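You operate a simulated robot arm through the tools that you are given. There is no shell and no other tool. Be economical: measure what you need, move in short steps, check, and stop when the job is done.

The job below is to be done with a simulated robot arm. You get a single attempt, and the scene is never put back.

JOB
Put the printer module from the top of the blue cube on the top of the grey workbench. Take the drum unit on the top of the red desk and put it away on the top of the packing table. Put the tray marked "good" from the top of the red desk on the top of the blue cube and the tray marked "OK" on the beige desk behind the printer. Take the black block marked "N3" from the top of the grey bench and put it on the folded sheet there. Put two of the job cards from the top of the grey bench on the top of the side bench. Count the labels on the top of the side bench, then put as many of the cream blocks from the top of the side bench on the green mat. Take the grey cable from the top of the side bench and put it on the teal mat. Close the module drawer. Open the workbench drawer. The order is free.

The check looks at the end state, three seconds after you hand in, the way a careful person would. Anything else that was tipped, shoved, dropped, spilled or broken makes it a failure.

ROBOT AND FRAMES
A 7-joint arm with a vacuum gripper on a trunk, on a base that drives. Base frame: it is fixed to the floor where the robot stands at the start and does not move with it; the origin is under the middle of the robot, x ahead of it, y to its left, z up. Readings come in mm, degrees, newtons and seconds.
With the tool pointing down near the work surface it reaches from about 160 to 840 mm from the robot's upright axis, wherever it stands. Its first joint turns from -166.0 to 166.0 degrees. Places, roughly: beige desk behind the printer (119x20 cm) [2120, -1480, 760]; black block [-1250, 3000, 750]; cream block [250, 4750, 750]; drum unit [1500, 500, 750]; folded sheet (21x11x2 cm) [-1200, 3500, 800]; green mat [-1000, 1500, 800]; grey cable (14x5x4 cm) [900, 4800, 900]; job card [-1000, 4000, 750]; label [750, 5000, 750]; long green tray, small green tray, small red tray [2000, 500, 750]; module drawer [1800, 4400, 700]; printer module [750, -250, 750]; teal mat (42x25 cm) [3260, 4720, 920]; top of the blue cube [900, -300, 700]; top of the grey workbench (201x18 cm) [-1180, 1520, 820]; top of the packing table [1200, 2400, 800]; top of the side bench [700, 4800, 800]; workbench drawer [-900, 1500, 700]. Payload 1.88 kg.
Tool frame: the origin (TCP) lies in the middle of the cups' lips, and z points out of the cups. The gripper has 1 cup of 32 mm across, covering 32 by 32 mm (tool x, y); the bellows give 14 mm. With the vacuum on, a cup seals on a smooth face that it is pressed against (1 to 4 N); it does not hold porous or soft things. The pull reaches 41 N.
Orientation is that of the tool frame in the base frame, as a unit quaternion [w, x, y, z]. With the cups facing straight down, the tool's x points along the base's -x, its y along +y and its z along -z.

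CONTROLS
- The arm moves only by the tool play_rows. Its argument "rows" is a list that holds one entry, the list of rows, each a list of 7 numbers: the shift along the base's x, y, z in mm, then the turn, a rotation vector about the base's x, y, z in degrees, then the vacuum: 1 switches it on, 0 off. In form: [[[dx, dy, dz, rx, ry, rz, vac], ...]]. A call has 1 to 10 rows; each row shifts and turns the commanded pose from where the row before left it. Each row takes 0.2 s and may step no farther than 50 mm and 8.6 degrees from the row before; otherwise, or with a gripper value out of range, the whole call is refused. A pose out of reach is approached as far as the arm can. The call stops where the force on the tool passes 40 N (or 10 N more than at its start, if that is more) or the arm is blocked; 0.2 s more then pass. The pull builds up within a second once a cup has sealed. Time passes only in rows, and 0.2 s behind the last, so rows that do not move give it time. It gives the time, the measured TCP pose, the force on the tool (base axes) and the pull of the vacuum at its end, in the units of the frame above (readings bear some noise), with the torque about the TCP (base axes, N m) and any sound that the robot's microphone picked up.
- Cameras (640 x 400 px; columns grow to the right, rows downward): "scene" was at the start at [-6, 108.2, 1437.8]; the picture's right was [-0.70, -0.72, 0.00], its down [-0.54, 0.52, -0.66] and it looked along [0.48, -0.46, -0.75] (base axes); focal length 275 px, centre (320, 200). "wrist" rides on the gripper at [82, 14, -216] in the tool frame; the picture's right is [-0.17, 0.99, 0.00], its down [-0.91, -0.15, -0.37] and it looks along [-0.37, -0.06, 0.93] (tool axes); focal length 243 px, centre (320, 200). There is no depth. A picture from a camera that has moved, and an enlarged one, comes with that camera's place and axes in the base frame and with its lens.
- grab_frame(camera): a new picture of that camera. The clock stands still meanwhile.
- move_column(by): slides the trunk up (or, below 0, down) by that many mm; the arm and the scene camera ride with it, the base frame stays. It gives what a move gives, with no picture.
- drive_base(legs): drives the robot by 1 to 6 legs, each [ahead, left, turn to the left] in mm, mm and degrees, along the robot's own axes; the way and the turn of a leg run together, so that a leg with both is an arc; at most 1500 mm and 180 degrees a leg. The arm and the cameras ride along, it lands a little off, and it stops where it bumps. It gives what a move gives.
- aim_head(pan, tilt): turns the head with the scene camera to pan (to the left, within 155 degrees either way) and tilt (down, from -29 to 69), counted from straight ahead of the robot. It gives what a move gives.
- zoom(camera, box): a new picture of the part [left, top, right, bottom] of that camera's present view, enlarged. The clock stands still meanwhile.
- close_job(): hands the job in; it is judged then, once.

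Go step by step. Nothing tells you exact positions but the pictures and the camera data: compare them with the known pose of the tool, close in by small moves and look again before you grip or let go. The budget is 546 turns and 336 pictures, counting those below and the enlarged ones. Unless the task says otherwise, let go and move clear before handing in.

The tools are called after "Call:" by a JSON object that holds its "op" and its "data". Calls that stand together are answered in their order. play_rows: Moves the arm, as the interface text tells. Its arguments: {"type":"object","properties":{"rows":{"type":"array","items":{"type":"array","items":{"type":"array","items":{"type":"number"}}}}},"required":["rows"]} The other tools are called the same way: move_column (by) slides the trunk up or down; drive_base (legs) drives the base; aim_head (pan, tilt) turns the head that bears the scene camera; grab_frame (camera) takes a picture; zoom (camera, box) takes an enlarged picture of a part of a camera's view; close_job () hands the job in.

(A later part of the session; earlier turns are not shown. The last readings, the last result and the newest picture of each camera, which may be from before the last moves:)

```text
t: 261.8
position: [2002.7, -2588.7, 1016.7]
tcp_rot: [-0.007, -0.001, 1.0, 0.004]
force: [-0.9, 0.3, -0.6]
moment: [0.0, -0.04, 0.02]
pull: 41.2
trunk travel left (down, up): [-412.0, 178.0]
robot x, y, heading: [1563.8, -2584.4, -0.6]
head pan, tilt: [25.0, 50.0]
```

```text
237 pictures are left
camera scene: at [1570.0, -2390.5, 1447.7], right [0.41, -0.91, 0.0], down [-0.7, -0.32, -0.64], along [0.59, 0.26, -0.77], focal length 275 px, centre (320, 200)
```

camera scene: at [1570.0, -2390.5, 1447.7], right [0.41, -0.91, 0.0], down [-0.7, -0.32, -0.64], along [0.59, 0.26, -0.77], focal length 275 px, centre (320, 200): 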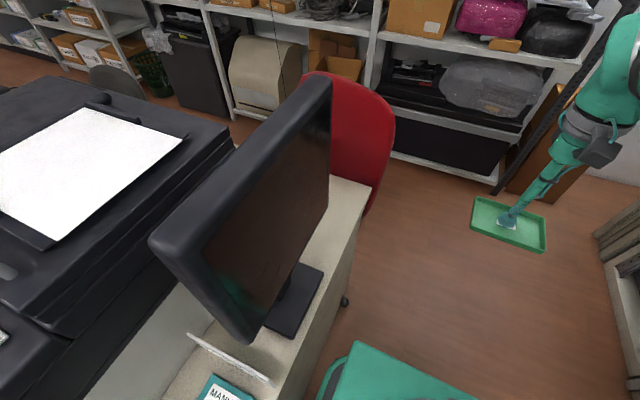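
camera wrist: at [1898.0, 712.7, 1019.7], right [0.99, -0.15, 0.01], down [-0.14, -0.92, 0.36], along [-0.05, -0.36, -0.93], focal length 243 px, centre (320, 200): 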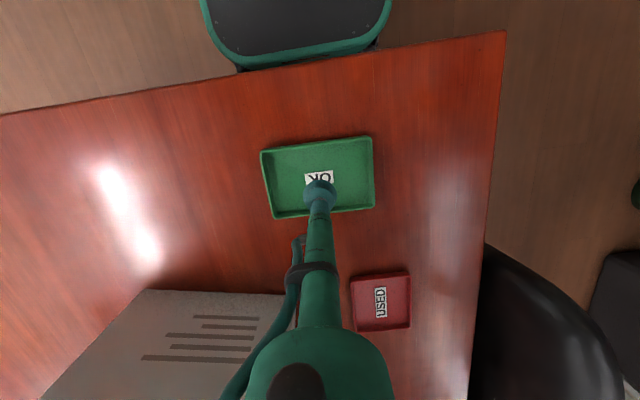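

I advance a bit more so I can see and reach the strip behind the black printer.

Call:
{"op": "drive_base", "data": {"legs": [[350, -15, 0.7]]}}

Call:
{"op": "aim_head", "data": {"pan": 85, "tilt": 40}}

Call:
{"op": "grab_frame", "data": {"camera": "scene"}}

```text
t: 264.1
position: [2352.2, -2602.4, 1017.3]
tcp_rot: [-0.008, -0.004, 1.0, 0.005]
force: [0.0, 0.5, -0.5]
moment: [-0.02, 0.01, 0.0]
pull: 40.8
trunk travel left (down, up): [-412.0, 178.0]
robot x, y, heading: [1912.0, -2608.1, -0.2]
head pan, tilt: [25.0, 50.0]
```

```text
t: 265.4
position: [2351.5, -2602.7, 1016.7]
tcp_rot: [-0.007, -0.006, 1.0, 0.005]
force: [0.0, -1.2, -0.4]
moment: [0.02, 0.01, 0.01]
pull: 40.5
trunk travel left (down, up): [-412.0, 178.0]
robot x, y, heading: [1913.6, -2602.8, -0.1]
head pan, tilt: [85.0, 40.0]
```

```text
236 pictures are left
camera scene: at [1856.7, -2355.9, 1461.8], right [1.0, -0.09, 0.0], down [-0.06, -0.64, -0.77], along [0.07, 0.76, -0.64], focal length 275 px, centre (320, 200)
```

scene: 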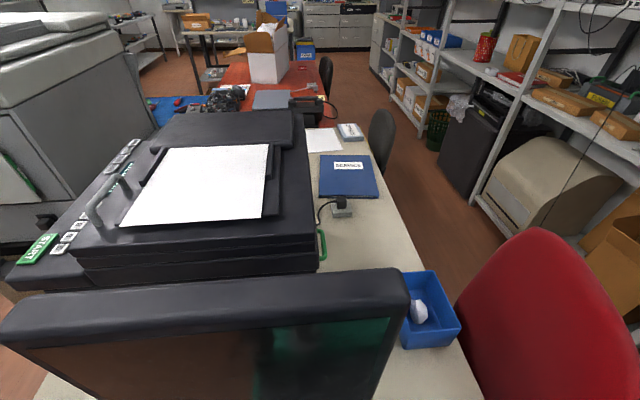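

The strip behind the printer is free between the blue bin and the service folder, around (2060,-1800). I line up so the arm passes right of the monitor.

Call:
{"op": "drive_base", "data": {"legs": [[147, 0, 0], [0, 25, 0]]}}

Call:
{"op": "aim_head", "data": {"pan": 90, "tilt": 50}}

Call:
{"op": "grab_frame", "data": {"camera": "scene"}}

```text
t: 267.2
position: [2499.2, -2576.5, 1017.0]
tcp_rot: [-0.007, -0.006, 1.0, 0.004]
force: [0.1, 0.3, -0.3]
moment: [0.05, 0.0, 0.01]
pull: 40.5
trunk travel left (down, up): [-412.0, 178.0]
robot x, y, heading: [2056.6, -2577.5, 0.0]
head pan, tilt: [85.0, 40.0]
```

```text
t: 267.9
position: [2499.1, -2576.9, 1017.0]
tcp_rot: [-0.008, -0.006, 1.0, 0.004]
force: [-0.3, -0.2, -0.5]
moment: [0.01, -0.01, 0.01]
pull: 40.6
trunk travel left (down, up): [-412.0, 178.0]
robot x, y, heading: [2052.3, -2578.7, 0.1]
head pan, tilt: [90.0, 50.0]
```

```text
235 pictures are left
camera scene: at [1995.1, -2338.5, 1447.7], right [1.0, 0.0, 0.0], down [0.0, -0.77, -0.64], along [0.0, 0.64, -0.77], focal length 275 px, centre (320, 200)
```

scene: 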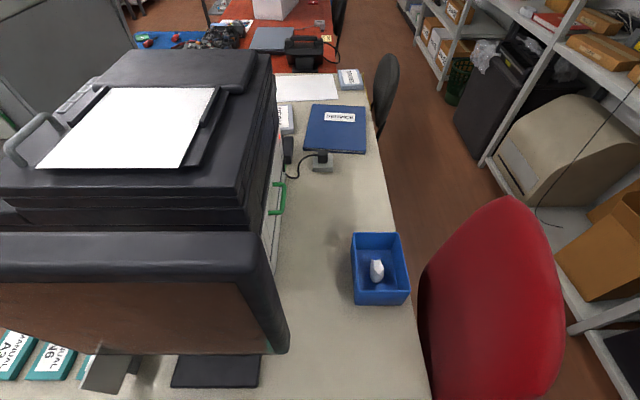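

The free area is x 1880–2220, y -1920 to -1600. I swing the arm left in an arc, raised to clear the chair and keep right of the monitor.

Call:
{"op": "play_rows", "data": {"rows": [[[-2.4, 46.4, 12, 0, 0, 6, 1], [-7.3, 45.9, 12, 0, 0, 6, 1], [-12, 44.9, 12, 0, 0, 6, 1], [-16.7, 43.4, 12, 0, 0, 6, 1], [-21.1, 41.4, 12, 0, 0, 6, 1], [-25.3, 39, 12, 0, 0, 6, 1], [-29.2, 36.1, 12, 0, 0, 6, 1], [-32.9, 32.9, 12, 0, 0, 6, 1]]]}}

Call:
{"op": "grab_frame", "data": {"camera": "scene"}}

```text
t: 269.7
position: [2350.5, -2245.9, 1113.8]
tcp_rot: [-0.009, -0.412, 0.911, 0.001]
force: [0.6, -0.2, -0.4]
moment: [-0.03, 0.02, 0.0]
pull: 40.6
trunk travel left (down, up): [-412.0, 178.0]
robot x, y, heading: [2056.1, -2580.5, -0.2]
head pan, tilt: [90.0, 50.0]
```

```text
234 pictures are left
camera scene: at [1995.3, -2338.5, 1447.7], right [1.0, 0.0, 0.0], down [0.0, -0.77, -0.64], along [0.0, 0.64, -0.77], focal length 275 px, centre (320, 200)
```

scene: 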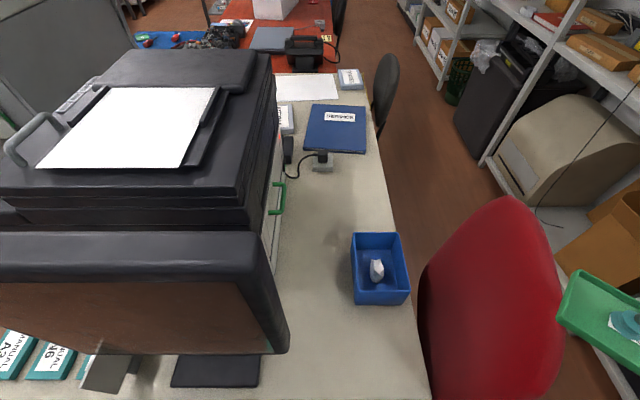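

Chair top is about z≈987 at (2400,-1950), well below. Continue the swing.

Call:
{"op": "play_rows", "data": {"rows": [[[-36.1, 29.2, 0, 0, 0, 6, 1], [-39, 25.3, 0, 0, 0, 6, 1], [-41.4, 21.1, 0, 0, 0, 6, 1], [-43.4, 16.7, 0, 0, 0, 6, 1], [-44.9, 12, 0, 0, 0, 6, 1], [-40, 7.3, 0, 0, 0, 6, 1], [-20, 20, 0, 0, 0, 6, 1]]]}}

Call:
{"op": "grab_frame", "data": {"camera": "scene"}}

Call:
{"op": "grab_frame", "data": {"camera": "wrist"}}

```text
t: 271.3
position: [2084.2, -2115.3, 1109.9]
tcp_rot: [0.007, 0.711, -0.703, 0.002]
force: [0.4, -0.1, -0.7]
moment: [0.05, -0.02, 0.04]
pull: 40.9
trunk travel left (down, up): [-412.0, 178.0]
robot x, y, heading: [2055.3, -2575.2, -0.1]
head pan, tilt: [90.0, 50.0]
```

```text
233 pictures are left
camera scene: at [1995.0, -2338.7, 1447.7], right [1.0, 0.0, 0.0], down [0.0, -0.77, -0.64], along [0.0, 0.64, -0.77], focal length 275 px, centre (320, 200)
```

scene: 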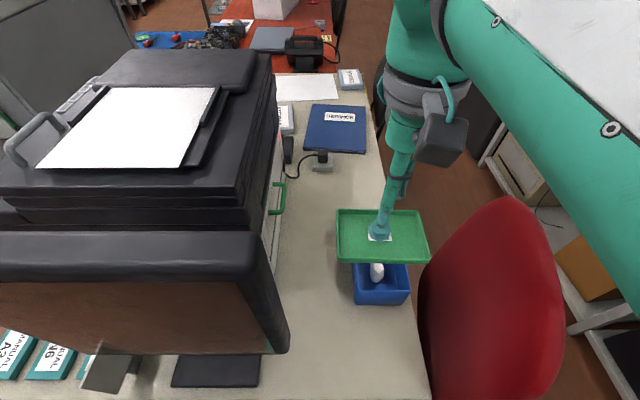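

```text
232 pictures are left
camera wrist: at [2072.9, -2193.7, 1327.2], right [-0.99, 0.15, 0.01], down [0.15, 0.92, 0.36], along [0.05, 0.36, -0.93], focal length 243 px, centre (320, 200)
```

wrist: 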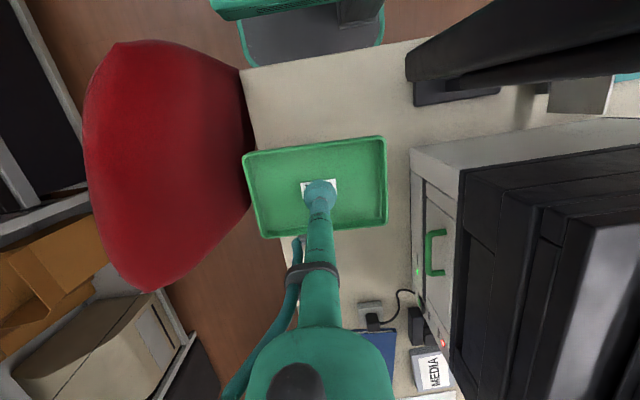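

Call:
{"op": "play_rows", "data": {"rows": [[[-5, 42, -24, 0, 0, 0, 1], [-5, 42, -24, 0, 0, 0, 1], [-5, 42, -24, 0, 0, 0, 1], [-5, 42, -24, 0, 0, 0, 1], [-5, 42, -24, 0, 0, 0, 1], [-5, 42, -24, 0, 0, 0, 1], [-5, 42, -24, 0, 0, 0, 1]]]}}

Call:
{"op": "grab_frame", "data": {"camera": "scene"}}

Call:
{"op": "grab_frame", "data": {"camera": "wrist"}}

```text
t: 272.9
position: [2046.8, -1852.3, 942.1]
tcp_rot: [0.011, 0.71, -0.704, 0.006]
force: [0.7, 2.1, -3.8]
moment: [-0.29, 0.03, 0.01]
pull: 40.7
out of reach, approached as far as the arm can: row 7
trunk travel left (down, up): [-412.0, 178.0]
robot x, y, heading: [2053.3, -2578.1, -0.3]
head pan, tilt: [90.0, 50.0]
```

```text
231 pictures are left
camera scene: at [1995.3, -2333.4, 1446.2], right [1.0, 0.0, 0.0], down [0.0, -0.77, -0.64], along [0.0, 0.64, -0.77], focal length 275 px, centre (320, 200)
```

scene: 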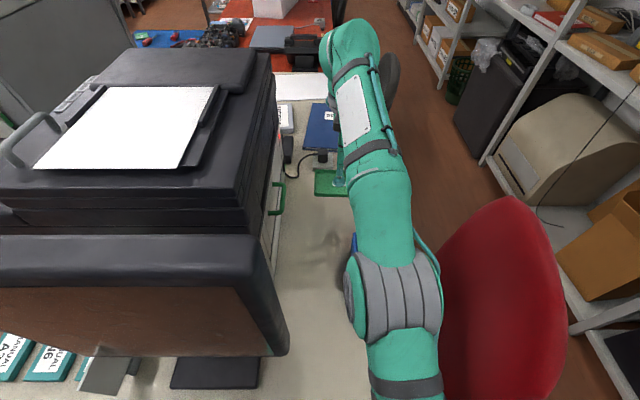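

```text
230 pictures are left
camera wrist: at [2035.1, -1928.2, 1158.7], right [-0.99, 0.15, 0.0], down [0.15, 0.93, 0.35], along [0.05, 0.35, -0.94], focal length 243 px, centre (320, 200)
```

wrist: 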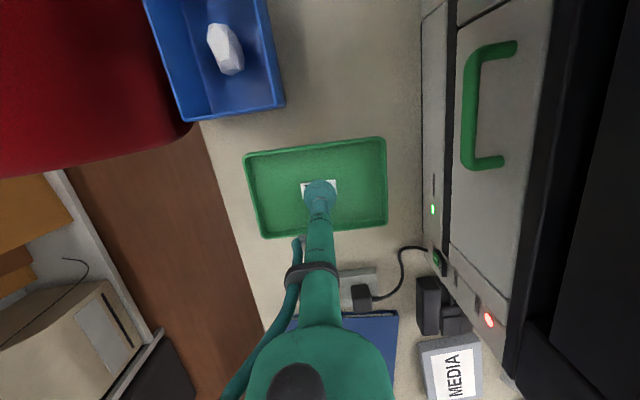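

Right spot; lower straight down.

Call:
{"op": "play_rows", "data": {"rows": [[[0, -10, -40, 0, 0, 0, 1], [0, -5, -40, 0, 0, 0, 1], [0, 0, -40, 0, 0, 0, 1], [0, 0, -30, 0, 0, 0, 1]]]}}

Call:
{"op": "grab_frame", "data": {"camera": "wrist"}}

```text
t: 273.9
position: [2045.9, -1870.1, 800.0]
tcp_rot: [0.007, 0.712, -0.703, 0.001]
force: [-0.6, 0.2, -0.9]
moment: [0.03, 0.01, 0.01]
pull: 41.1
trunk travel left (down, up): [-412.0, 178.0]
robot x, y, heading: [2055.7, -2580.0, -0.1]
head pan, tilt: [90.0, 50.0]
```

```text
229 pictures are left
camera wrist: at [2035.0, -1948.8, 1016.5], right [-0.99, 0.16, 0.01], down [0.15, 0.92, 0.36], along [0.05, 0.36, -0.93], focal length 243 px, centre (320, 200)
```

wrist: 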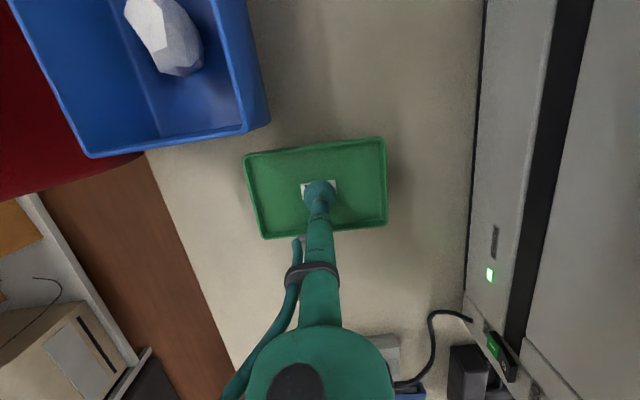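

Call:
{"op": "play_rows", "data": {"rows": [[[0, 30, -15, 0, 0, 0, 1], [0, 10, -15, 0, 0, 0, 1], [0, 0, -8, 0, 0, 0, 1], [0, 0, -6, 0, 0, 0, 1]]]}}

```text
t: 274.9
position: [2046.1, -1831.3, 759.0]
tcp_rot: [0.006, 0.711, -0.704, 0.0]
force: [-0.7, -10.7, 15.2]
moment: [0.11, -0.23, -0.1]
pull: 40.7
trunk travel left (down, up): [-412.0, 178.0]
robot x, y, heading: [2057.5, -2576.5, -0.0]
head pan, tilt: [90.0, 50.0]
```

Contact; release and rise.

Call:
{"op": "play_rows", "data": {"rows": [[[0, 0, 1, 0, 0, 0, 0], [0, 0, 0, 0, 0, 0, 0], [0, 0, 0, 0, 0, 0, 0], [0, 0, 0, 0, 0, 0, 0], [0, 0, 15, 0, 0, 0, 0], [0, -5, 40, 0, 0, 0, 0], [0, -20, 40, 0, 0, 0, 0]]]}}

Call:
{"op": "grab_frame", "data": {"camera": "wrist"}}

```text
t: 276.5
position: [2046.7, -1854.2, 851.2]
tcp_rot: [0.009, 0.711, -0.703, 0.002]
force: [0.1, 0.4, -0.2]
moment: [0.02, -0.02, 0.04]
pull: 0.1
trunk travel left (down, up): [-412.0, 178.0]
robot x, y, heading: [2056.3, -2580.0, -0.4]
head pan, tilt: [90.0, 50.0]
```

```text
228 pictures are left
camera wrist: at [2035.3, -1931.5, 1067.8], right [-0.99, 0.15, 0.01], down [0.15, 0.92, 0.36], along [0.05, 0.36, -0.93], focal length 243 px, centre (320, 200)
```

wrist: 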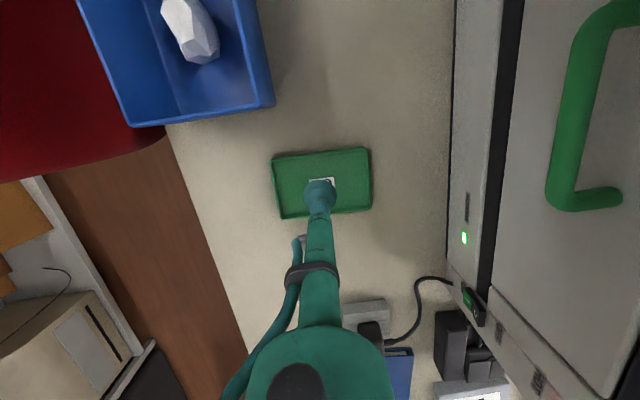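

OK tray placed. Retrace the arm's path.

Call:
{"op": "play_rows", "data": {"rows": [[[5, -37, 32, 0, 0, 0, 0], [5, -37, 32, 0, 0, 0, 0], [5, -37, 32, 0, 0, 0, 0], [5, -37, 32, 0, 0, 0, 0], [5, -37, 32, 0, 0, 0, 0], [5, -37, 32, 0, 0, 0, 0], [5, -37, 32, 0, 0, 0, 0], [5, -3, 32, 0, 0, 0, 0]]]}}

Call:
{"op": "play_rows", "data": {"rows": [[[20, -20, 0, 0, 0, -6, 0], [40, -7.3, 0, 0, 0, -6, 0], [44.9, -12, 0, 0, 0, -6, 0], [43.4, -16.7, 0, 0, 0, -6, 0], [41.4, -21.1, 0, 0, 0, -6, 0], [39, -25.3, 0, 0, 0, -6, 0], [36.1, -29.2, 0, 0, 0, -6, 0], [32.9, -32.9, 0, 0, 0, -6, 0], [29.2, -36.1, -12, 0, 0, -6, 0], [25.3, -39, -12, 0, 0, -6, 0]]]}}

Call:
{"op": "play_rows", "data": {"rows": [[[21.1, -41.4, -12, 0, 0, -6, 0], [16.7, -43.4, -12, 0, 0, -6, 0], [12, -44.9, -12, 0, 0, -6, 0], [7.3, -45.9, -12, 0, 0, -6, 0], [2.4, -46.4, -12, 0, 0, -6, 0]]]}}

Call:
{"op": "grab_frame", "data": {"camera": "scene"}}

```text
t: 278.3
position: [2085.6, -2116.0, 1107.3]
tcp_rot: [0.008, 0.711, -0.703, 0.001]
force: [0.4, -0.4, 0.3]
moment: [0.02, 0.01, -0.04]
pull: 0.1
trunk travel left (down, up): [-412.0, 178.0]
robot x, y, heading: [2054.6, -2577.9, -0.1]
head pan, tilt: [90.0, 50.0]
```

```text
t: 280.5
position: [2441.5, -2356.4, 1081.7]
tcp_rot: [-0.007, -0.264, 0.965, 0.002]
force: [0.0, -0.3, -0.1]
moment: [-0.03, -0.01, 0.01]
pull: 0.2
trunk travel left (down, up): [-412.0, 178.0]
robot x, y, heading: [2059.3, -2576.9, 0.0]
head pan, tilt: [90.0, 50.0]
```

```text
t: 281.7
position: [2500.3, -2581.6, 1021.7]
tcp_rot: [-0.008, -0.006, 1.0, 0.004]
force: [-0.2, 0.6, -0.5]
moment: [-0.03, -0.01, 0.02]
pull: 0.0
trunk travel left (down, up): [-412.0, 178.0]
robot x, y, heading: [2056.2, -2579.6, 0.1]
head pan, tilt: [90.0, 50.0]
```

```text
227 pictures are left
camera scene: at [1995.1, -2338.3, 1447.6], right [1.0, 0.0, 0.0], down [0.0, -0.77, -0.64], along [0.0, 0.64, -0.77], focal length 275 px, centre (320, 200)
```

scene: 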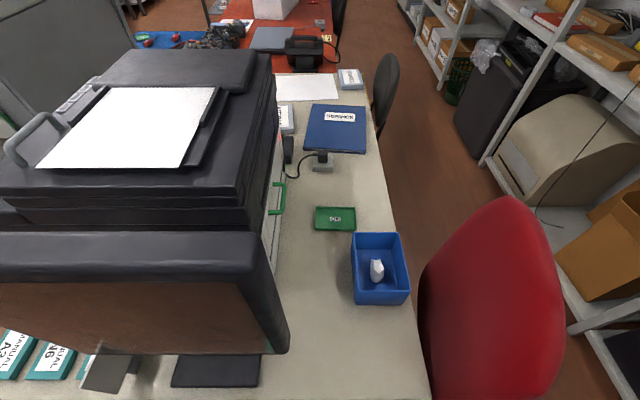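

Clear. Now leave the aisle and drive north to the grey bench, keeping clear of the open drawer.

Call:
{"op": "drive_base", "data": {"legs": [[0, -15, 0], [-1400, 0, 0], [0, 150, 0], [-760, 0, 0], [0, 1500, 0], [0, 1300, 0]]}}

```text
t: 306.7
position: [411.5, 333.3, 1021.2]
tcp_rot: [-0.007, 0.009, 1.0, 0.004]
force: [0.6, -1.2, -0.2]
moment: [-0.01, 0.02, 0.02]
pull: 0.1
trunk travel left (down, up): [-412.0, 178.0]
robot x, y, heading: [-29.0, 353.2, -1.8]
head pan, tilt: [90.0, 50.0]
```

Call:
{"op": "drive_base", "data": {"legs": [[180, 450, 1.8], [0, 0, 90], [0, 0, 90], [220, 0, 0], [0, -1300, 0], [0, -1000, 0]]}}

Call:
{"op": "aim_head", "data": {"pan": 0, "tilt": 35}}

Call:
{"op": "grab_frame", "data": {"camera": "scene"}}

```text
t: 329.4
position: [-452.5, 3104.3, 1020.5]
tcp_rot: [0.004, 1.0, -0.001, 0.007]
force: [-0.1, -0.3, 0.2]
moment: [-0.01, 0.03, 0.02]
pull: 0.1
trunk travel left (down, up): [-412.0, 178.0]
robot x, y, heading: [-6.8, 3096.8, 179.1]
head pan, tilt: [90.0, 50.0]
```

```text
t: 331.0
position: [-451.2, 3102.4, 1020.9]
tcp_rot: [0.005, 1.0, -0.001, 0.006]
force: [0.2, 0.6, 0.6]
moment: [0.0, -0.01, 0.01]
pull: 0.1
trunk travel left (down, up): [-412.0, 178.0]
robot x, y, heading: [-7.7, 3092.5, 179.0]
head pan, tilt: [0.0, 35.0]
```

```text
226 pictures are left
camera scene: at [-42.8, 2930.8, 1469.4], right [0.01, 1.0, 0.0], down [0.57, -0.01, -0.82], along [-0.82, 0.01, -0.57], focal length 275 px, centre (320, 200)
```

scene: 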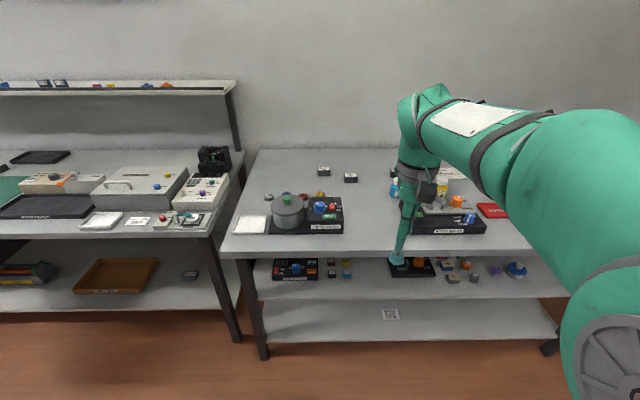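

Call:
{"op": "drive_base", "data": {"legs": [[250, -400, 1]]}}

Call:
{"op": "aim_head", "data": {"pan": 30, "tilt": 40}}

Call:
{"op": "grab_frame", "data": {"camera": "scene"}}

Call:
{"op": "aim_head", "data": {"pan": -40, "tilt": 40}}

Call:
{"op": "grab_frame", "data": {"camera": "scene"}}

```text
t: 333.8
position: [-697.4, 3495.6, 1022.3]
tcp_rot: [0.005, 1.0, 0.011, 0.007]
force: [-0.2, -0.1, 0.4]
moment: [0.0, 0.03, -0.02]
pull: 0.2
trunk travel left (down, up): [-412.0, 178.0]
robot x, y, heading: [-256.7, 3496.5, -179.7]
head pan, tilt: [0.0, 35.0]
```

```text
t: 334.8
position: [-698.2, 3495.1, 1021.3]
tcp_rot: [0.004, 1.0, 0.011, 0.007]
force: [-0.1, 0.5, 0.9]
moment: [0.02, 0.02, -0.02]
pull: 0.0
trunk travel left (down, up): [-412.0, 178.0]
robot x, y, heading: [-254.2, 3497.5, -179.4]
head pan, tilt: [30.0, 40.0]
```

```text
225 pictures are left
camera scene: at [-269.3, 3290.6, 1461.8], right [-0.51, 0.86, 0.0], down [0.55, 0.33, -0.77], along [-0.66, -0.39, -0.64], focal length 275 px, centre (320, 200)
```

scene: 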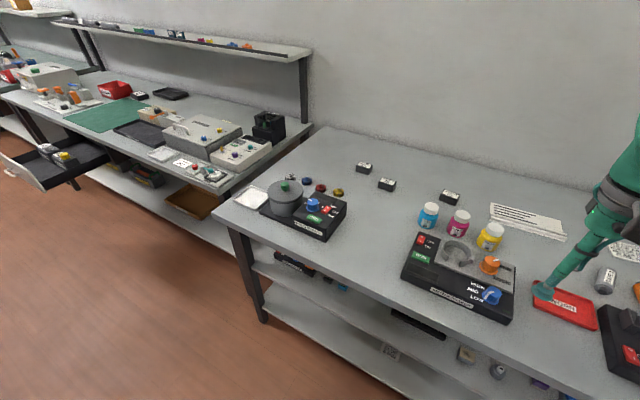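

```text
t: 336.2
position: [-697.4, 3495.2, 1022.9]
tcp_rot: [0.004, 1.0, 0.011, 0.007]
force: [0.5, 0.1, -0.3]
moment: [0.0, 0.0, 0.03]
pull: 0.0
trunk travel left (down, up): [-412.0, 178.0]
robot x, y, heading: [-252.2, 3501.7, -179.6]
head pan, tilt: [-40.0, 40.0]
```

```text
224 pictures are left
camera scene: at [-261.6, 3387.7, 1461.8], right [0.64, 0.77, 0.0], down [0.5, -0.41, -0.77], along [-0.59, 0.49, -0.64], focal length 275 px, centre (320, 200)
```

scene: 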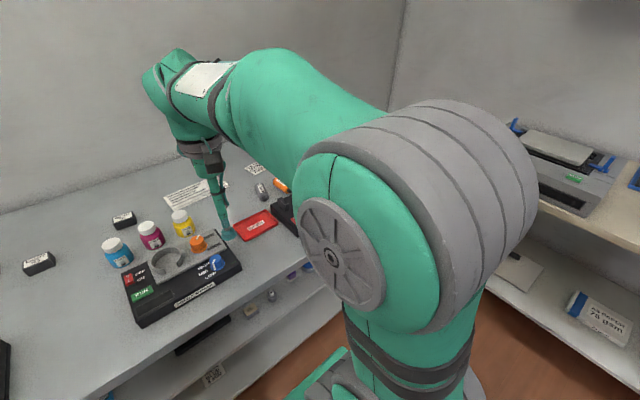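

Call:
{"op": "aim_head", "data": {"pan": 10, "tilt": 40}}

Call:
{"op": "zoom", "data": {"camera": "scene", "box": [180, 90, 420, 240]}}

Call:
{"op": "grab_frame", "data": {"camera": "wrist"}}

```text
t: 337.4
position: [-697.5, 3493.6, 1021.7]
tcp_rot: [0.004, 1.0, 0.011, 0.007]
force: [-0.5, 0.3, -0.6]
moment: [0.01, -0.01, -0.01]
pull: 0.2
trunk travel left (down, up): [-412.0, 178.0]
robot x, y, heading: [-257.5, 3498.5, -179.4]
head pan, tilt: [10.0, 40.0]
```

```text
2.67 times, centred on (300, 165) of scene
camera zoom: at [-279.6, 3318.2, 1461.8], right [-0.18, 0.98, 0.0], down [0.63, 0.12, -0.77], along [-0.75, -0.14, -0.64], focal length 733 px, centre (373, 293)
```

zoom: 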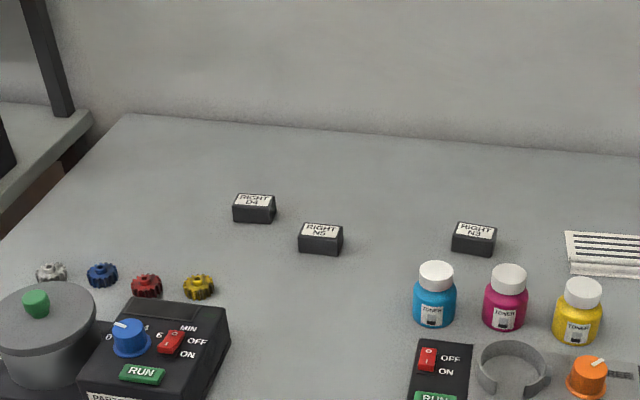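

```text
222 pictures are left
camera wrist: at [-618.6, 3486.1, 1238.4], right [-0.14, -0.99, 0.01], down [-0.92, 0.14, 0.36], along [-0.36, 0.05, -0.93], focal length 243 px, centre (320, 200)
```

wrist: 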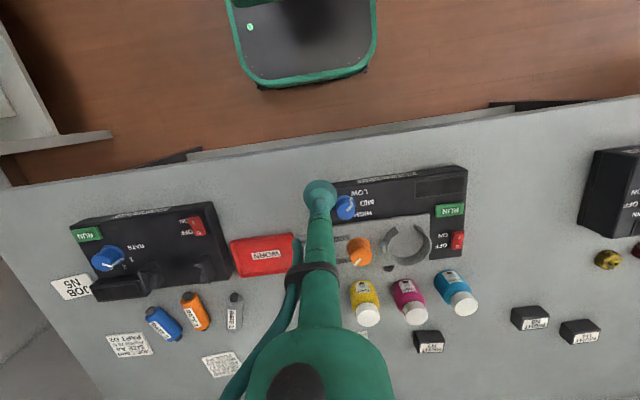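

N3 is at about (-1170,3303), the folded sheet at about (-1214,3555). I move closer to the bench.

Call:
{"op": "drive_base", "data": {"legs": [[0, 110, 0], [135, 0, 0]]}}

Call:
{"op": "grab_frame", "data": {"camera": "wrist"}}

Call:
{"op": "zoom", "data": {"camera": "scene", "box": [240, 60, 560, 260]}}

```text
t: 339.5
position: [-832.4, 3382.5, 1021.0]
tcp_rot: [0.004, 1.0, 0.012, 0.007]
force: [0.2, -0.4, 0.2]
moment: [0.01, 0.03, -0.02]
pull: 0.1
trunk travel left (down, up): [-412.0, 178.0]
robot x, y, heading: [-389.2, 3389.1, -179.5]
head pan, tilt: [10.0, 40.0]
```

```text
221 pictures are left
camera wrist: at [-753.6, 3374.5, 1238.3], right [-0.14, -0.99, 0.01], down [-0.92, 0.13, 0.36], along [-0.36, 0.05, -0.93], focal length 243 px, centre (320, 200)
```

wrist: 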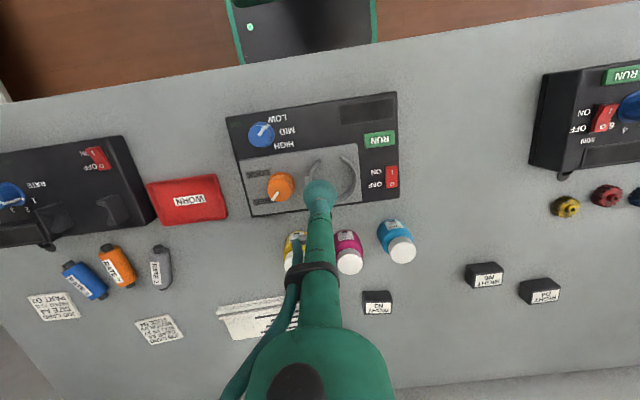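

```text
2.00 times, centred on (400, 160) of scene
camera zoom: at [-414.3, 3207.2, 1461.8], right [-0.18, 0.98, 0.0], down [0.63, 0.12, -0.77], along [-0.75, -0.14, -0.64], focal length 550 px, centre (160, 280)
```

zoom: 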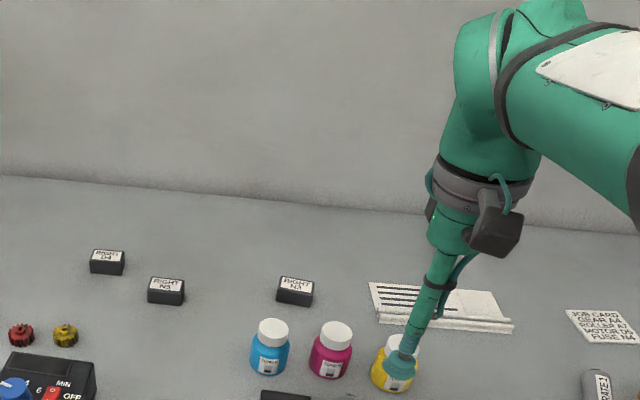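

Call:
{"op": "play_rows", "data": {"rows": [[[-41, -10, -14, 0, 0, 0, 0], [-41, -10, -14, 0, 0, 0, 0], [-41, -10, -14, 0, 0, 0, 0], [-41, -10, -14, 0, 0, 0, 0], [-41, -10, -14, 0, 0, 0, 0], [-41, -10, -14, 0, 0, 0, 0], [-41, -10, -14, 0, 0, 0, 0], [-41, -8, -14, 0, 0, 0, 0]]]}}

Call:
{"op": "grab_frame", "data": {"camera": "wrist"}}

```text
t: 341.3
position: [-1164.4, 3305.6, 903.6]
tcp_rot: [0.003, 1.0, 0.012, 0.012]
force: [-0.8, 0.2, -2.7]
moment: [0.05, -0.26, -0.02]
pull: 0.0
trunk travel left (down, up): [-412.0, 178.0]
robot x, y, heading: [-387.8, 3388.2, -179.4]
head pan, tilt: [10.0, 40.0]
```

```text
219 pictures are left
camera wrist: at [-1087.4, 3296.5, 1121.3], right [-0.14, -0.99, 0.0], down [-0.93, 0.13, 0.35], along [-0.35, 0.05, -0.94], focal length 243 px, centre (320, 200)
```

wrist: 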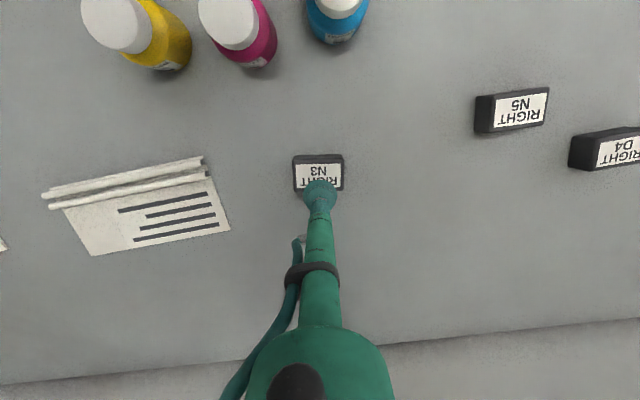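

Call:
{"op": "play_rows", "data": {"rows": [[[-1, 3, -35, 0, 0, 0, 1], [0, 0, -20, 0, 0, 0, 1], [0, 0, -10, 0, 0, 0, 1], [0, 0, -6, 0, 0, 0, 1], [0, 0, 0, 0, 0, 0, 1]]]}}

```text
t: 342.5
position: [-1161.4, 3309.0, 843.2]
tcp_rot: [0.004, 1.0, 0.013, 0.002]
force: [0.4, -2.8, 30.6]
moment: [0.08, 0.09, -0.03]
pull: 40.5
trunk travel left (down, up): [-412.0, 178.0]
robot x, y, heading: [-392.3, 3387.0, -179.2]
head pan, tilt: [10.0, 40.0]
```

Call:
{"op": "play_rows", "data": {"rows": [[[0, 0, 15, 0, 0, 0, 1], [0, 0, 30, 0, 0, 0, 1], [0, 45, 10, 0, 0, 0, 1], [0, 45, 0, 0, 0, 0, 1], [0, 45, 0, 0, 0, 0, 1], [0, 45, 0, 0, 0, 0, 1]]]}}

Call:
{"op": "grab_frame", "data": {"camera": "wrist"}}

```text
t: 343.9
position: [-1163.1, 3486.9, 896.4]
tcp_rot: [0.004, 1.0, 0.012, 0.008]
force: [0.7, 0.0, 0.2]
moment: [0.08, 0.01, -0.01]
pull: 40.8
trunk travel left (down, up): [-412.0, 178.0]
robot x, y, heading: [-389.1, 3386.0, -179.2]
head pan, tilt: [10.0, 40.0]
```

```text
218 pictures are left
camera wrist: at [-1084.1, 3477.7, 1113.0], right [-0.14, -0.99, 0.01], down [-0.92, 0.13, 0.36], along [-0.36, 0.05, -0.93], focal length 243 px, centre (320, 200)
```

wrist: 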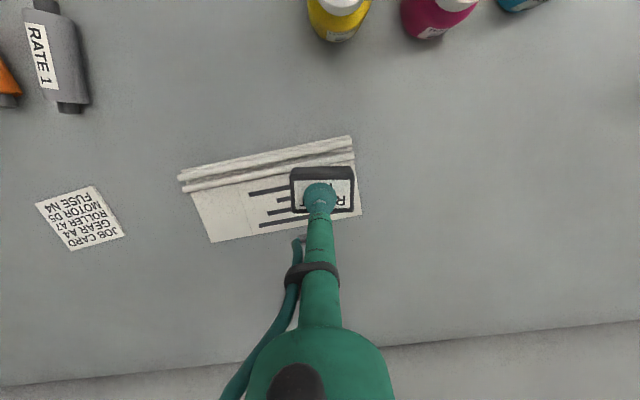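

I shift the base 110 mm north and 20 mm ahead to have reach for the sheet.

Call:
{"op": "drive_base", "data": {"legs": [[0, -110, 0], [20, 0, 0]]}}

Call:
{"op": "play_rows", "data": {"rows": [[[-10, -25, -10, 0, 0, 0, 1], [-10, -25, -10, 0, 0, 0, 1]]]}}

Call:
{"op": "grab_frame", "data": {"camera": "wrist"}}

```text
t: 345.4
position: [-1184.8, 3595.3, 896.7]
tcp_rot: [0.004, 1.0, 0.012, 0.007]
force: [1.0, 0.1, -0.3]
moment: [0.02, -0.01, -0.03]
pull: 40.5
trunk travel left (down, up): [-412.0, 178.0]
robot x, y, heading: [-412.0, 3499.0, -179.4]
head pan, tilt: [10.0, 40.0]
```

```text
t: 346.0
position: [-1202.5, 3548.7, 876.4]
tcp_rot: [0.005, 1.0, 0.012, 0.007]
force: [0.8, 0.1, -0.3]
moment: [-0.03, 0.01, 0.01]
pull: 40.9
trunk travel left (down, up): [-412.0, 178.0]
robot x, y, heading: [-411.7, 3498.5, -179.2]
head pan, tilt: [10.0, 40.0]
```

```text
217 pictures are left
camera wrist: at [-1124.4, 3538.6, 1092.9], right [-0.14, -0.99, 0.01], down [-0.92, 0.13, 0.36], along [-0.36, 0.05, -0.93], focal length 243 px, centre (320, 200)
```

wrist: 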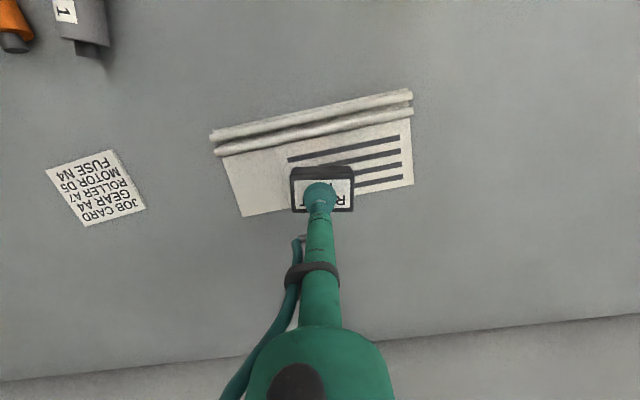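

Call:
{"op": "play_rows", "data": {"rows": [[[6, 0, -10, 0, 0, 0, 1], [0, 0, -6, 0, 0, 0, 1], [0, 0, -4, 0, 0, 0, 1]]]}}

```text
t: 346.8
position: [-1197.8, 3547.0, 855.5]
tcp_rot: [0.004, 1.0, 0.012, 0.007]
force: [0.0, -0.2, -1.0]
moment: [-0.01, 0.0, -0.02]
pull: 40.7
trunk travel left (down, up): [-412.0, 178.0]
robot x, y, heading: [-412.5, 3497.1, -179.4]
head pan, tilt: [10.0, 40.0]
```

Call:
{"op": "play_rows", "data": {"rows": [[[0, 0, -4, 0, 0, 0, 1], [0, 0, -3, 0, 0, 0, 1]]]}}

```text
t: 347.4
position: [-1197.4, 3546.9, 849.1]
tcp_rot: [0.004, 1.0, 0.013, 0.007]
force: [0.6, 0.3, -1.1]
moment: [-0.01, 0.03, -0.03]
pull: 40.1
trunk travel left (down, up): [-412.0, 178.0]
robot x, y, heading: [-410.9, 3494.7, -179.4]
head pan, tilt: [10.0, 40.0]
```

Call:
{"op": "play_rows", "data": {"rows": [[[0, 0, -3, 0, 0, 0, 1], [0, 0, -2, 0, 0, 0, 1]]]}}

```text
t: 348.0
position: [-1197.7, 3546.7, 846.3]
tcp_rot: [0.003, 1.0, 0.013, 0.005]
force: [-0.7, 1.3, 11.5]
moment: [0.02, -0.02, 0.02]
pull: 40.9
trunk travel left (down, up): [-412.0, 178.0]
robot x, y, heading: [-413.7, 3493.7, -179.7]
head pan, tilt: [10.0, 40.0]
```

Contact. Release and rise to look.

Call:
{"op": "play_rows", "data": {"rows": [[[0, 0, 0, 0, 0, 0, 0], [0, 0, 0, 0, 0, 0, 0], [0, 0, 0, 0, 0, 0, 0], [0, 0, 0, 0, 0, 0, 0], [0, 0, 15, 0, 0, 0, 0], [0, 0, 40, 0, 0, 0, 0], [20, 0, 20, 0, 0, 0, 0]]]}}

Call:
{"op": "grab_frame", "data": {"camera": "wrist"}}

Call:
{"op": "aim_head", "data": {"pan": -10, "tilt": 45}}

Call:
{"op": "grab_frame", "data": {"camera": "scene"}}

```text
t: 349.6
position: [-1177.6, 3546.0, 919.8]
tcp_rot: [0.004, 1.0, 0.012, 0.008]
force: [0.5, 0.4, -0.7]
moment: [0.04, -0.04, 0.02]
pull: 0.0
trunk travel left (down, up): [-412.0, 178.0]
robot x, y, heading: [-409.9, 3498.1, -179.5]
head pan, tilt: [10.0, 40.0]
```

```text
216 pictures are left
camera wrist: at [-1099.0, 3536.8, 1135.9], right [-0.14, -0.99, 0.01], down [-0.92, 0.13, 0.36], along [-0.36, 0.05, -0.93], focal length 243 px, centre (320, 200)
```

wrist: 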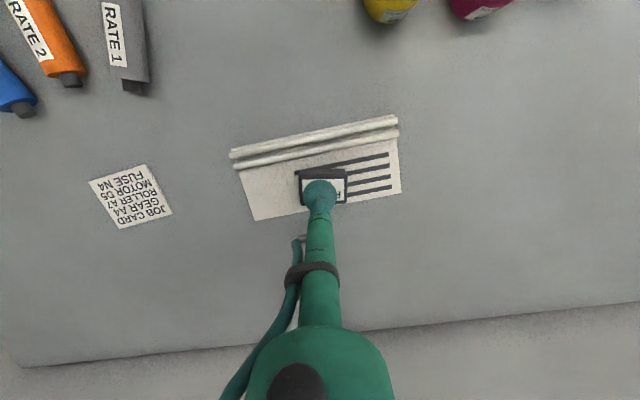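

```text
t: 350.5
position: [-1177.6, 3546.3, 919.9]
tcp_rot: [0.004, 1.0, 0.012, 0.008]
force: [0.3, 0.4, -1.0]
moment: [-0.01, 0.02, 0.03]
pull: 0.2
trunk travel left (down, up): [-412.0, 178.0]
robot x, y, heading: [-411.9, 3495.8, -179.5]
head pan, tilt: [-10.0, 45.0]
```

```text
215 pictures are left
camera scene: at [-432.0, 3345.7, 1454.6], right [0.16, 0.99, 0.0], down [0.7, -0.11, -0.71], along [-0.7, 0.12, -0.71], focal length 275 px, centre (320, 200)
```

scene: 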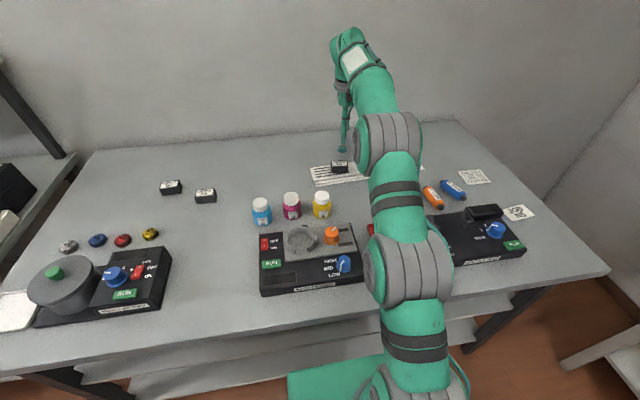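

N3 rests on the folded sheet. Next the job cards, further north on the bench; I move there.

Call:
{"op": "play_rows", "data": {"rows": [[[40, -5, 20, 0, 0, 0, 0], [45, -5, 10, 0, 0, 0, 0], [45, -5, 10, 0, 0, 0, 0], [45, -5, 10, 0, 0, 0, 0], [45, -5, 10, 0, 0, 0, 0], [45, -5, 10, 0, 0, 0, 0], [45, -5, 10, 0, 0, 0, 0]]]}}

Call:
{"op": "drive_base", "data": {"legs": [[0, -330, 0]]}}

Call:
{"op": "grab_frame", "data": {"camera": "wrist"}}

Call:
{"op": "aim_head", "data": {"pan": -70, "tilt": 35}}

Call:
{"op": "grab_frame", "data": {"camera": "scene"}}

```text
t: 352.1
position: [-868.6, 3509.6, 998.5]
tcp_rot: [0.004, 1.0, 0.012, 0.009]
force: [0.5, 0.2, 0.4]
moment: [0.03, -0.05, 0.01]
pull: 0.1
trunk travel left (down, up): [-412.0, 178.0]
robot x, y, heading: [-411.8, 3497.8, -179.4]
head pan, tilt: [-10.0, 45.0]
```

```text
t: 354.3
position: [-871.8, 3846.5, 1000.5]
tcp_rot: [0.004, 1.0, 0.011, 0.007]
force: [0.5, 0.0, -0.5]
moment: [0.03, -0.01, 0.0]
pull: 0.1
trunk travel left (down, up): [-412.0, 178.0]
robot x, y, heading: [-416.7, 3834.3, -179.5]
head pan, tilt: [-10.0, 45.0]
```

```text
214 pictures are left
camera wrist: at [-793.5, 3836.7, 1216.5], right [-0.14, -0.99, 0.01], down [-0.92, 0.14, 0.36], along [-0.36, 0.05, -0.93], focal length 243 px, centre (320, 200)
```

wrist: 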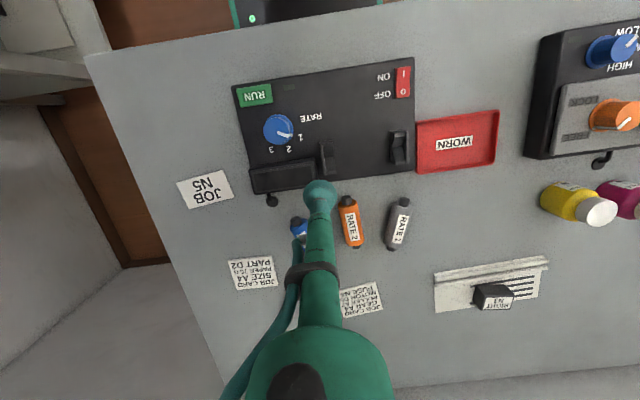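

```text
t: 355.6
position: [-872.5, 3847.1, 1000.2]
tcp_rot: [0.004, 1.0, 0.011, 0.007]
force: [-0.7, -0.2, -0.1]
moment: [-0.02, -0.02, -0.01]
pull: 0.1
trunk travel left (down, up): [-412.0, 178.0]
robot x, y, heading: [-416.0, 3835.1, -179.5]
head pan, tilt: [-70.0, 35.0]
```

```text
213 pictures are left
camera scene: at [-386.1, 3750.2, 1469.4], right [0.94, 0.35, 0.0], down [0.2, -0.54, -0.82], along [-0.29, 0.77, -0.57], focal length 275 px, centre (320, 200)
```

scene: 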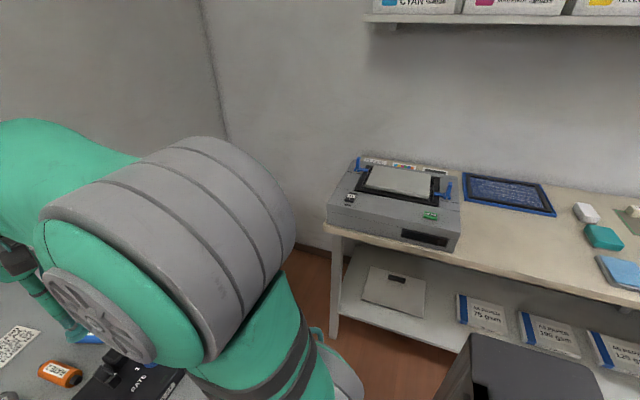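

Call:
{"op": "zoom", "data": {"camera": "wrist", "box": [170, 150, 290, 300]}}

Call:
{"op": "zoom", "data": {"camera": "scene", "box": [320, 130, 640, 330]}}

```text
2.67 times, centred on (230, 225) of wrist
camera zoom: at [-793.5, 3836.9, 1216.5], right [-0.14, -0.99, 0.01], down [-0.92, 0.14, 0.36], along [-0.36, 0.05, -0.93], focal length 647 px, centre (560, 133)
```

zoom: 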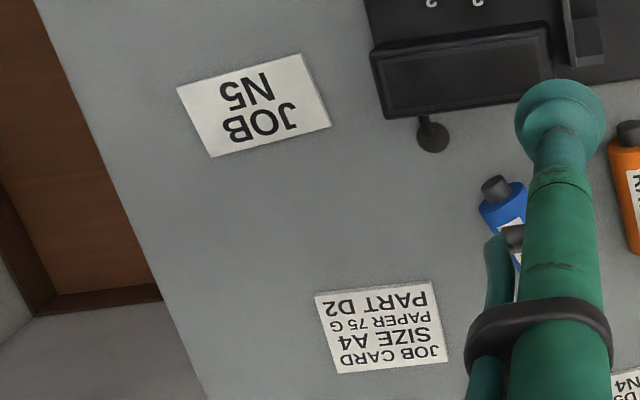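

```text
2.00 times, centred on (480, 230) of scene
camera zoom: at [-386.1, 3750.2, 1469.4], right [0.94, 0.35, 0.0], down [0.2, -0.54, -0.82], along [-0.29, 0.77, -0.57], focal length 550 px, centre (0, 140)
```

zoom: 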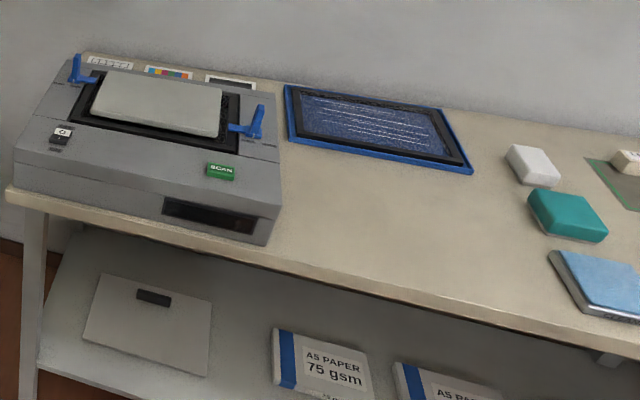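

The two cards titled "JOB CARD" lie at about (-1086,4016) and (-1192,3805). I pick the SIZE A4 card first; free space on the side bench is around (0,4650).

Call:
{"op": "play_rows", "data": {"rows": [[[-36, 28, -18, 0, 0, 0, 0], [-36, 28, -18, 0, 0, 0, 0], [-36, 28, -18, 0, 0, 0, 0], [-36, 28, -18, 0, 0, 0, 0], [-36, 28, -18, 0, 0, 0, 0], [-34, 28, -18, 0, 0, 0, 0]]]}}

Call:
{"op": "grab_frame", "data": {"camera": "wrist"}}

```text
t: 357.0
position: [-1087.8, 4014.8, 893.2]
tcp_rot: [0.004, 1.0, 0.012, 0.007]
force: [-0.3, -0.3, 1.1]
moment: [0.02, 0.03, 0.04]
pull: 0.0
trunk travel left (down, up): [-412.0, 178.0]
robot x, y, heading: [-411.9, 3832.3, -179.5]
head pan, tilt: [-70.0, 35.0]
```

```text
210 pictures are left
camera wrist: at [-1009.0, 4005.7, 1109.0], right [-0.14, -0.99, 0.01], down [-0.92, 0.14, 0.36], along [-0.36, 0.05, -0.93], focal length 243 px, centre (320, 200)
```

wrist: 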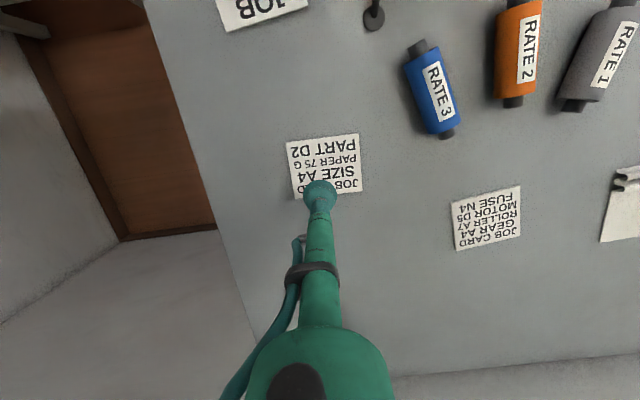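

Call:
{"op": "play_rows", "data": {"rows": [[[5, -5, -35, 0, 0, 0, 1], [0, 0, -25, 0, 0, 0, 1], [0, 0, -10, 0, 0, 0, 1], [0, 0, -6, 0, 0, 0, 1], [0, 0, -5, 0, 0, 0, 1], [0, 0, 0, 0, 0, 0, 1]]]}}

```text
t: 358.4
position: [-1081.8, 4009.0, 815.3]
tcp_rot: [0.003, 1.0, 0.012, 0.004]
force: [-3.6, -2.2, 32.7]
moment: [0.15, 0.1, -0.05]
pull: 40.9
trunk travel left (down, up): [-412.0, 178.0]
robot x, y, heading: [-414.3, 3834.5, -179.5]
head pan, tilt: [-70.0, 35.0]
```

Sealed. Lift, retract, and drive to the side bench.

Call:
{"op": "play_rows", "data": {"rows": [[[0, 0, 15, 0, 0, 0, 1], [0, 0, 45, 0, 0, 0, 1], [0, 0, 45, 0, 0, 0, 1], [0, 0, 45, 0, 0, 0, 1], [40, -25, 10, 0, 0, 0, 1], [40, -25, 10, 0, 0, 0, 1], [40, -25, 5, 0, 0, 0, 1], [40, -25, 0, 0, 0, 0, 1], [40, -25, 0, 0, 0, 0, 1], [20, -35, 0, 0, 0, 0, 1]]]}}

Call:
{"op": "drive_base", "data": {"legs": [[-250, 0, 0], [0, 0, -89.5], [250, 0, 0]]}}

Call:
{"op": "aim_head", "data": {"pan": 0, "tilt": 45}}

Call:
{"op": "grab_frame", "data": {"camera": "scene"}}

Call:
{"op": "grab_frame", "data": {"camera": "wrist"}}

```text
t: 360.6
position: [-860.6, 3848.5, 987.4]
tcp_rot: [0.004, 1.0, 0.011, 0.007]
force: [0.3, -0.2, 0.0]
moment: [-0.04, 0.01, 0.0]
pull: 40.7
trunk travel left (down, up): [-412.0, 178.0]
robot x, y, heading: [-414.0, 3829.5, -179.5]
head pan, tilt: [-70.0, 35.0]
```

```text
t: 367.6
position: [-158.7, 4533.1, 985.9]
tcp_rot: [0.008, 0.721, -0.693, 0.001]
force: [0.7, -0.7, 0.1]
moment: [0.04, -0.01, 0.01]
pull: 40.9
trunk travel left (down, up): [-412.0, 178.0]
robot x, y, heading: [-162.9, 4085.8, 91.3]
head pan, tilt: [-70.0, 35.0]
```

```text
t: 369.1
position: [-157.9, 4534.0, 986.8]
tcp_rot: [0.008, 0.721, -0.693, 0.003]
force: [0.7, 0.4, -0.8]
moment: [0.03, 0.01, 0.03]
pull: 41.1
trunk travel left (down, up): [-412.0, 178.0]
robot x, y, heading: [-166.0, 4085.4, 91.4]
head pan, tilt: [0.0, 45.0]
```

```text
209 pictures are left
camera scene: at [-333.9, 4102.2, 1454.6], right [1.0, 0.02, 0.0], down [0.02, -0.71, -0.71], along [-0.02, 0.71, -0.71], focal length 275 px, centre (320, 200)
```

scene: 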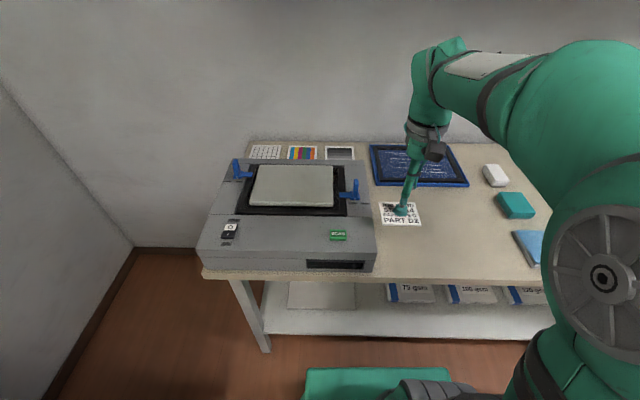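

```text
208 pictures are left
camera wrist: at [-167.1, 4455.0, 1203.2], right [-0.99, 0.13, 0.01], down [0.12, 0.92, 0.36], along [0.04, 0.36, -0.93], focal length 243 px, centre (320, 200)
```

wrist: 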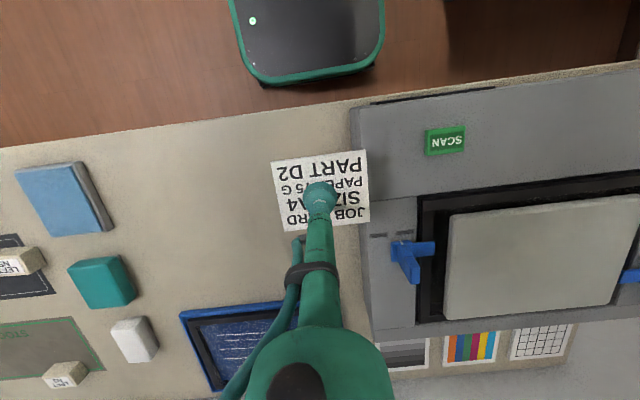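

Call:
{"op": "play_rows", "data": {"rows": [[[30, 9, -35, 0, 0, 0, 1], [30, 9, -35, 0, 0, 0, 1], [28, 8, -35, 0, 0, 0, 1], [0, 0, -25, 0, 0, 0, 1], [0, 0, -10, 0, 0, 0, 1]]]}}

Call:
{"op": "zoom", "data": {"camera": "scene", "box": [340, 150, 500, 250]}}

```text
t: 370.2
position: [-70.0, 4558.8, 846.0]
tcp_rot: [0.008, 0.72, -0.694, 0.002]
force: [-0.5, -0.4, -1.1]
moment: [0.01, -0.01, 0.01]
pull: 40.2
trunk travel left (down, up): [-412.0, 178.0]
robot x, y, heading: [-168.7, 4084.8, 91.3]
head pan, tilt: [0.0, 45.0]
```

```text
4.00 times, centred on (420, 200) of scene
camera zoom: at [-333.9, 4102.3, 1454.6], right [1.0, 0.02, 0.0], down [0.02, -0.71, -0.71], along [-0.02, 0.71, -0.71], focal length 1100 px, centre (-80, 200)
```

zoom: 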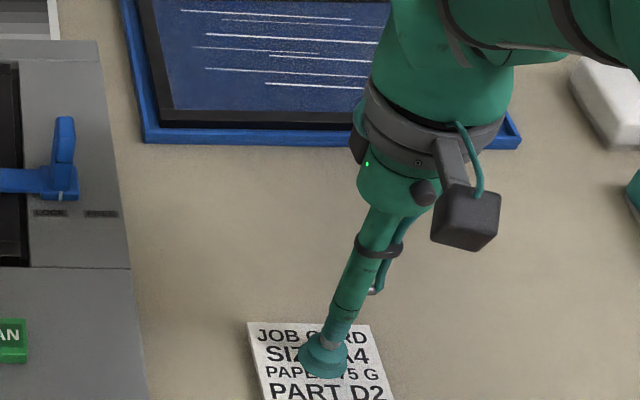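

Call:
{"op": "play_rows", "data": {"rows": [[[0, 0, -10, 0, 0, 0, 1], [0, 0, -6, 0, 0, 0, 1], [0, 0, -4, 0, 0, 0, 1]]]}}

```text
t: 371.1
position: [-70.7, 4559.9, 829.1]
tcp_rot: [0.005, 0.72, -0.694, 0.001]
force: [-3.7, 0.1, 33.3]
moment: [-0.05, -0.21, -0.05]
pull: 40.7
trunk travel left (down, up): [-412.0, 178.0]
robot x, y, heading: [-167.8, 4086.9, 91.6]
head pan, tilt: [0.0, 45.0]
```

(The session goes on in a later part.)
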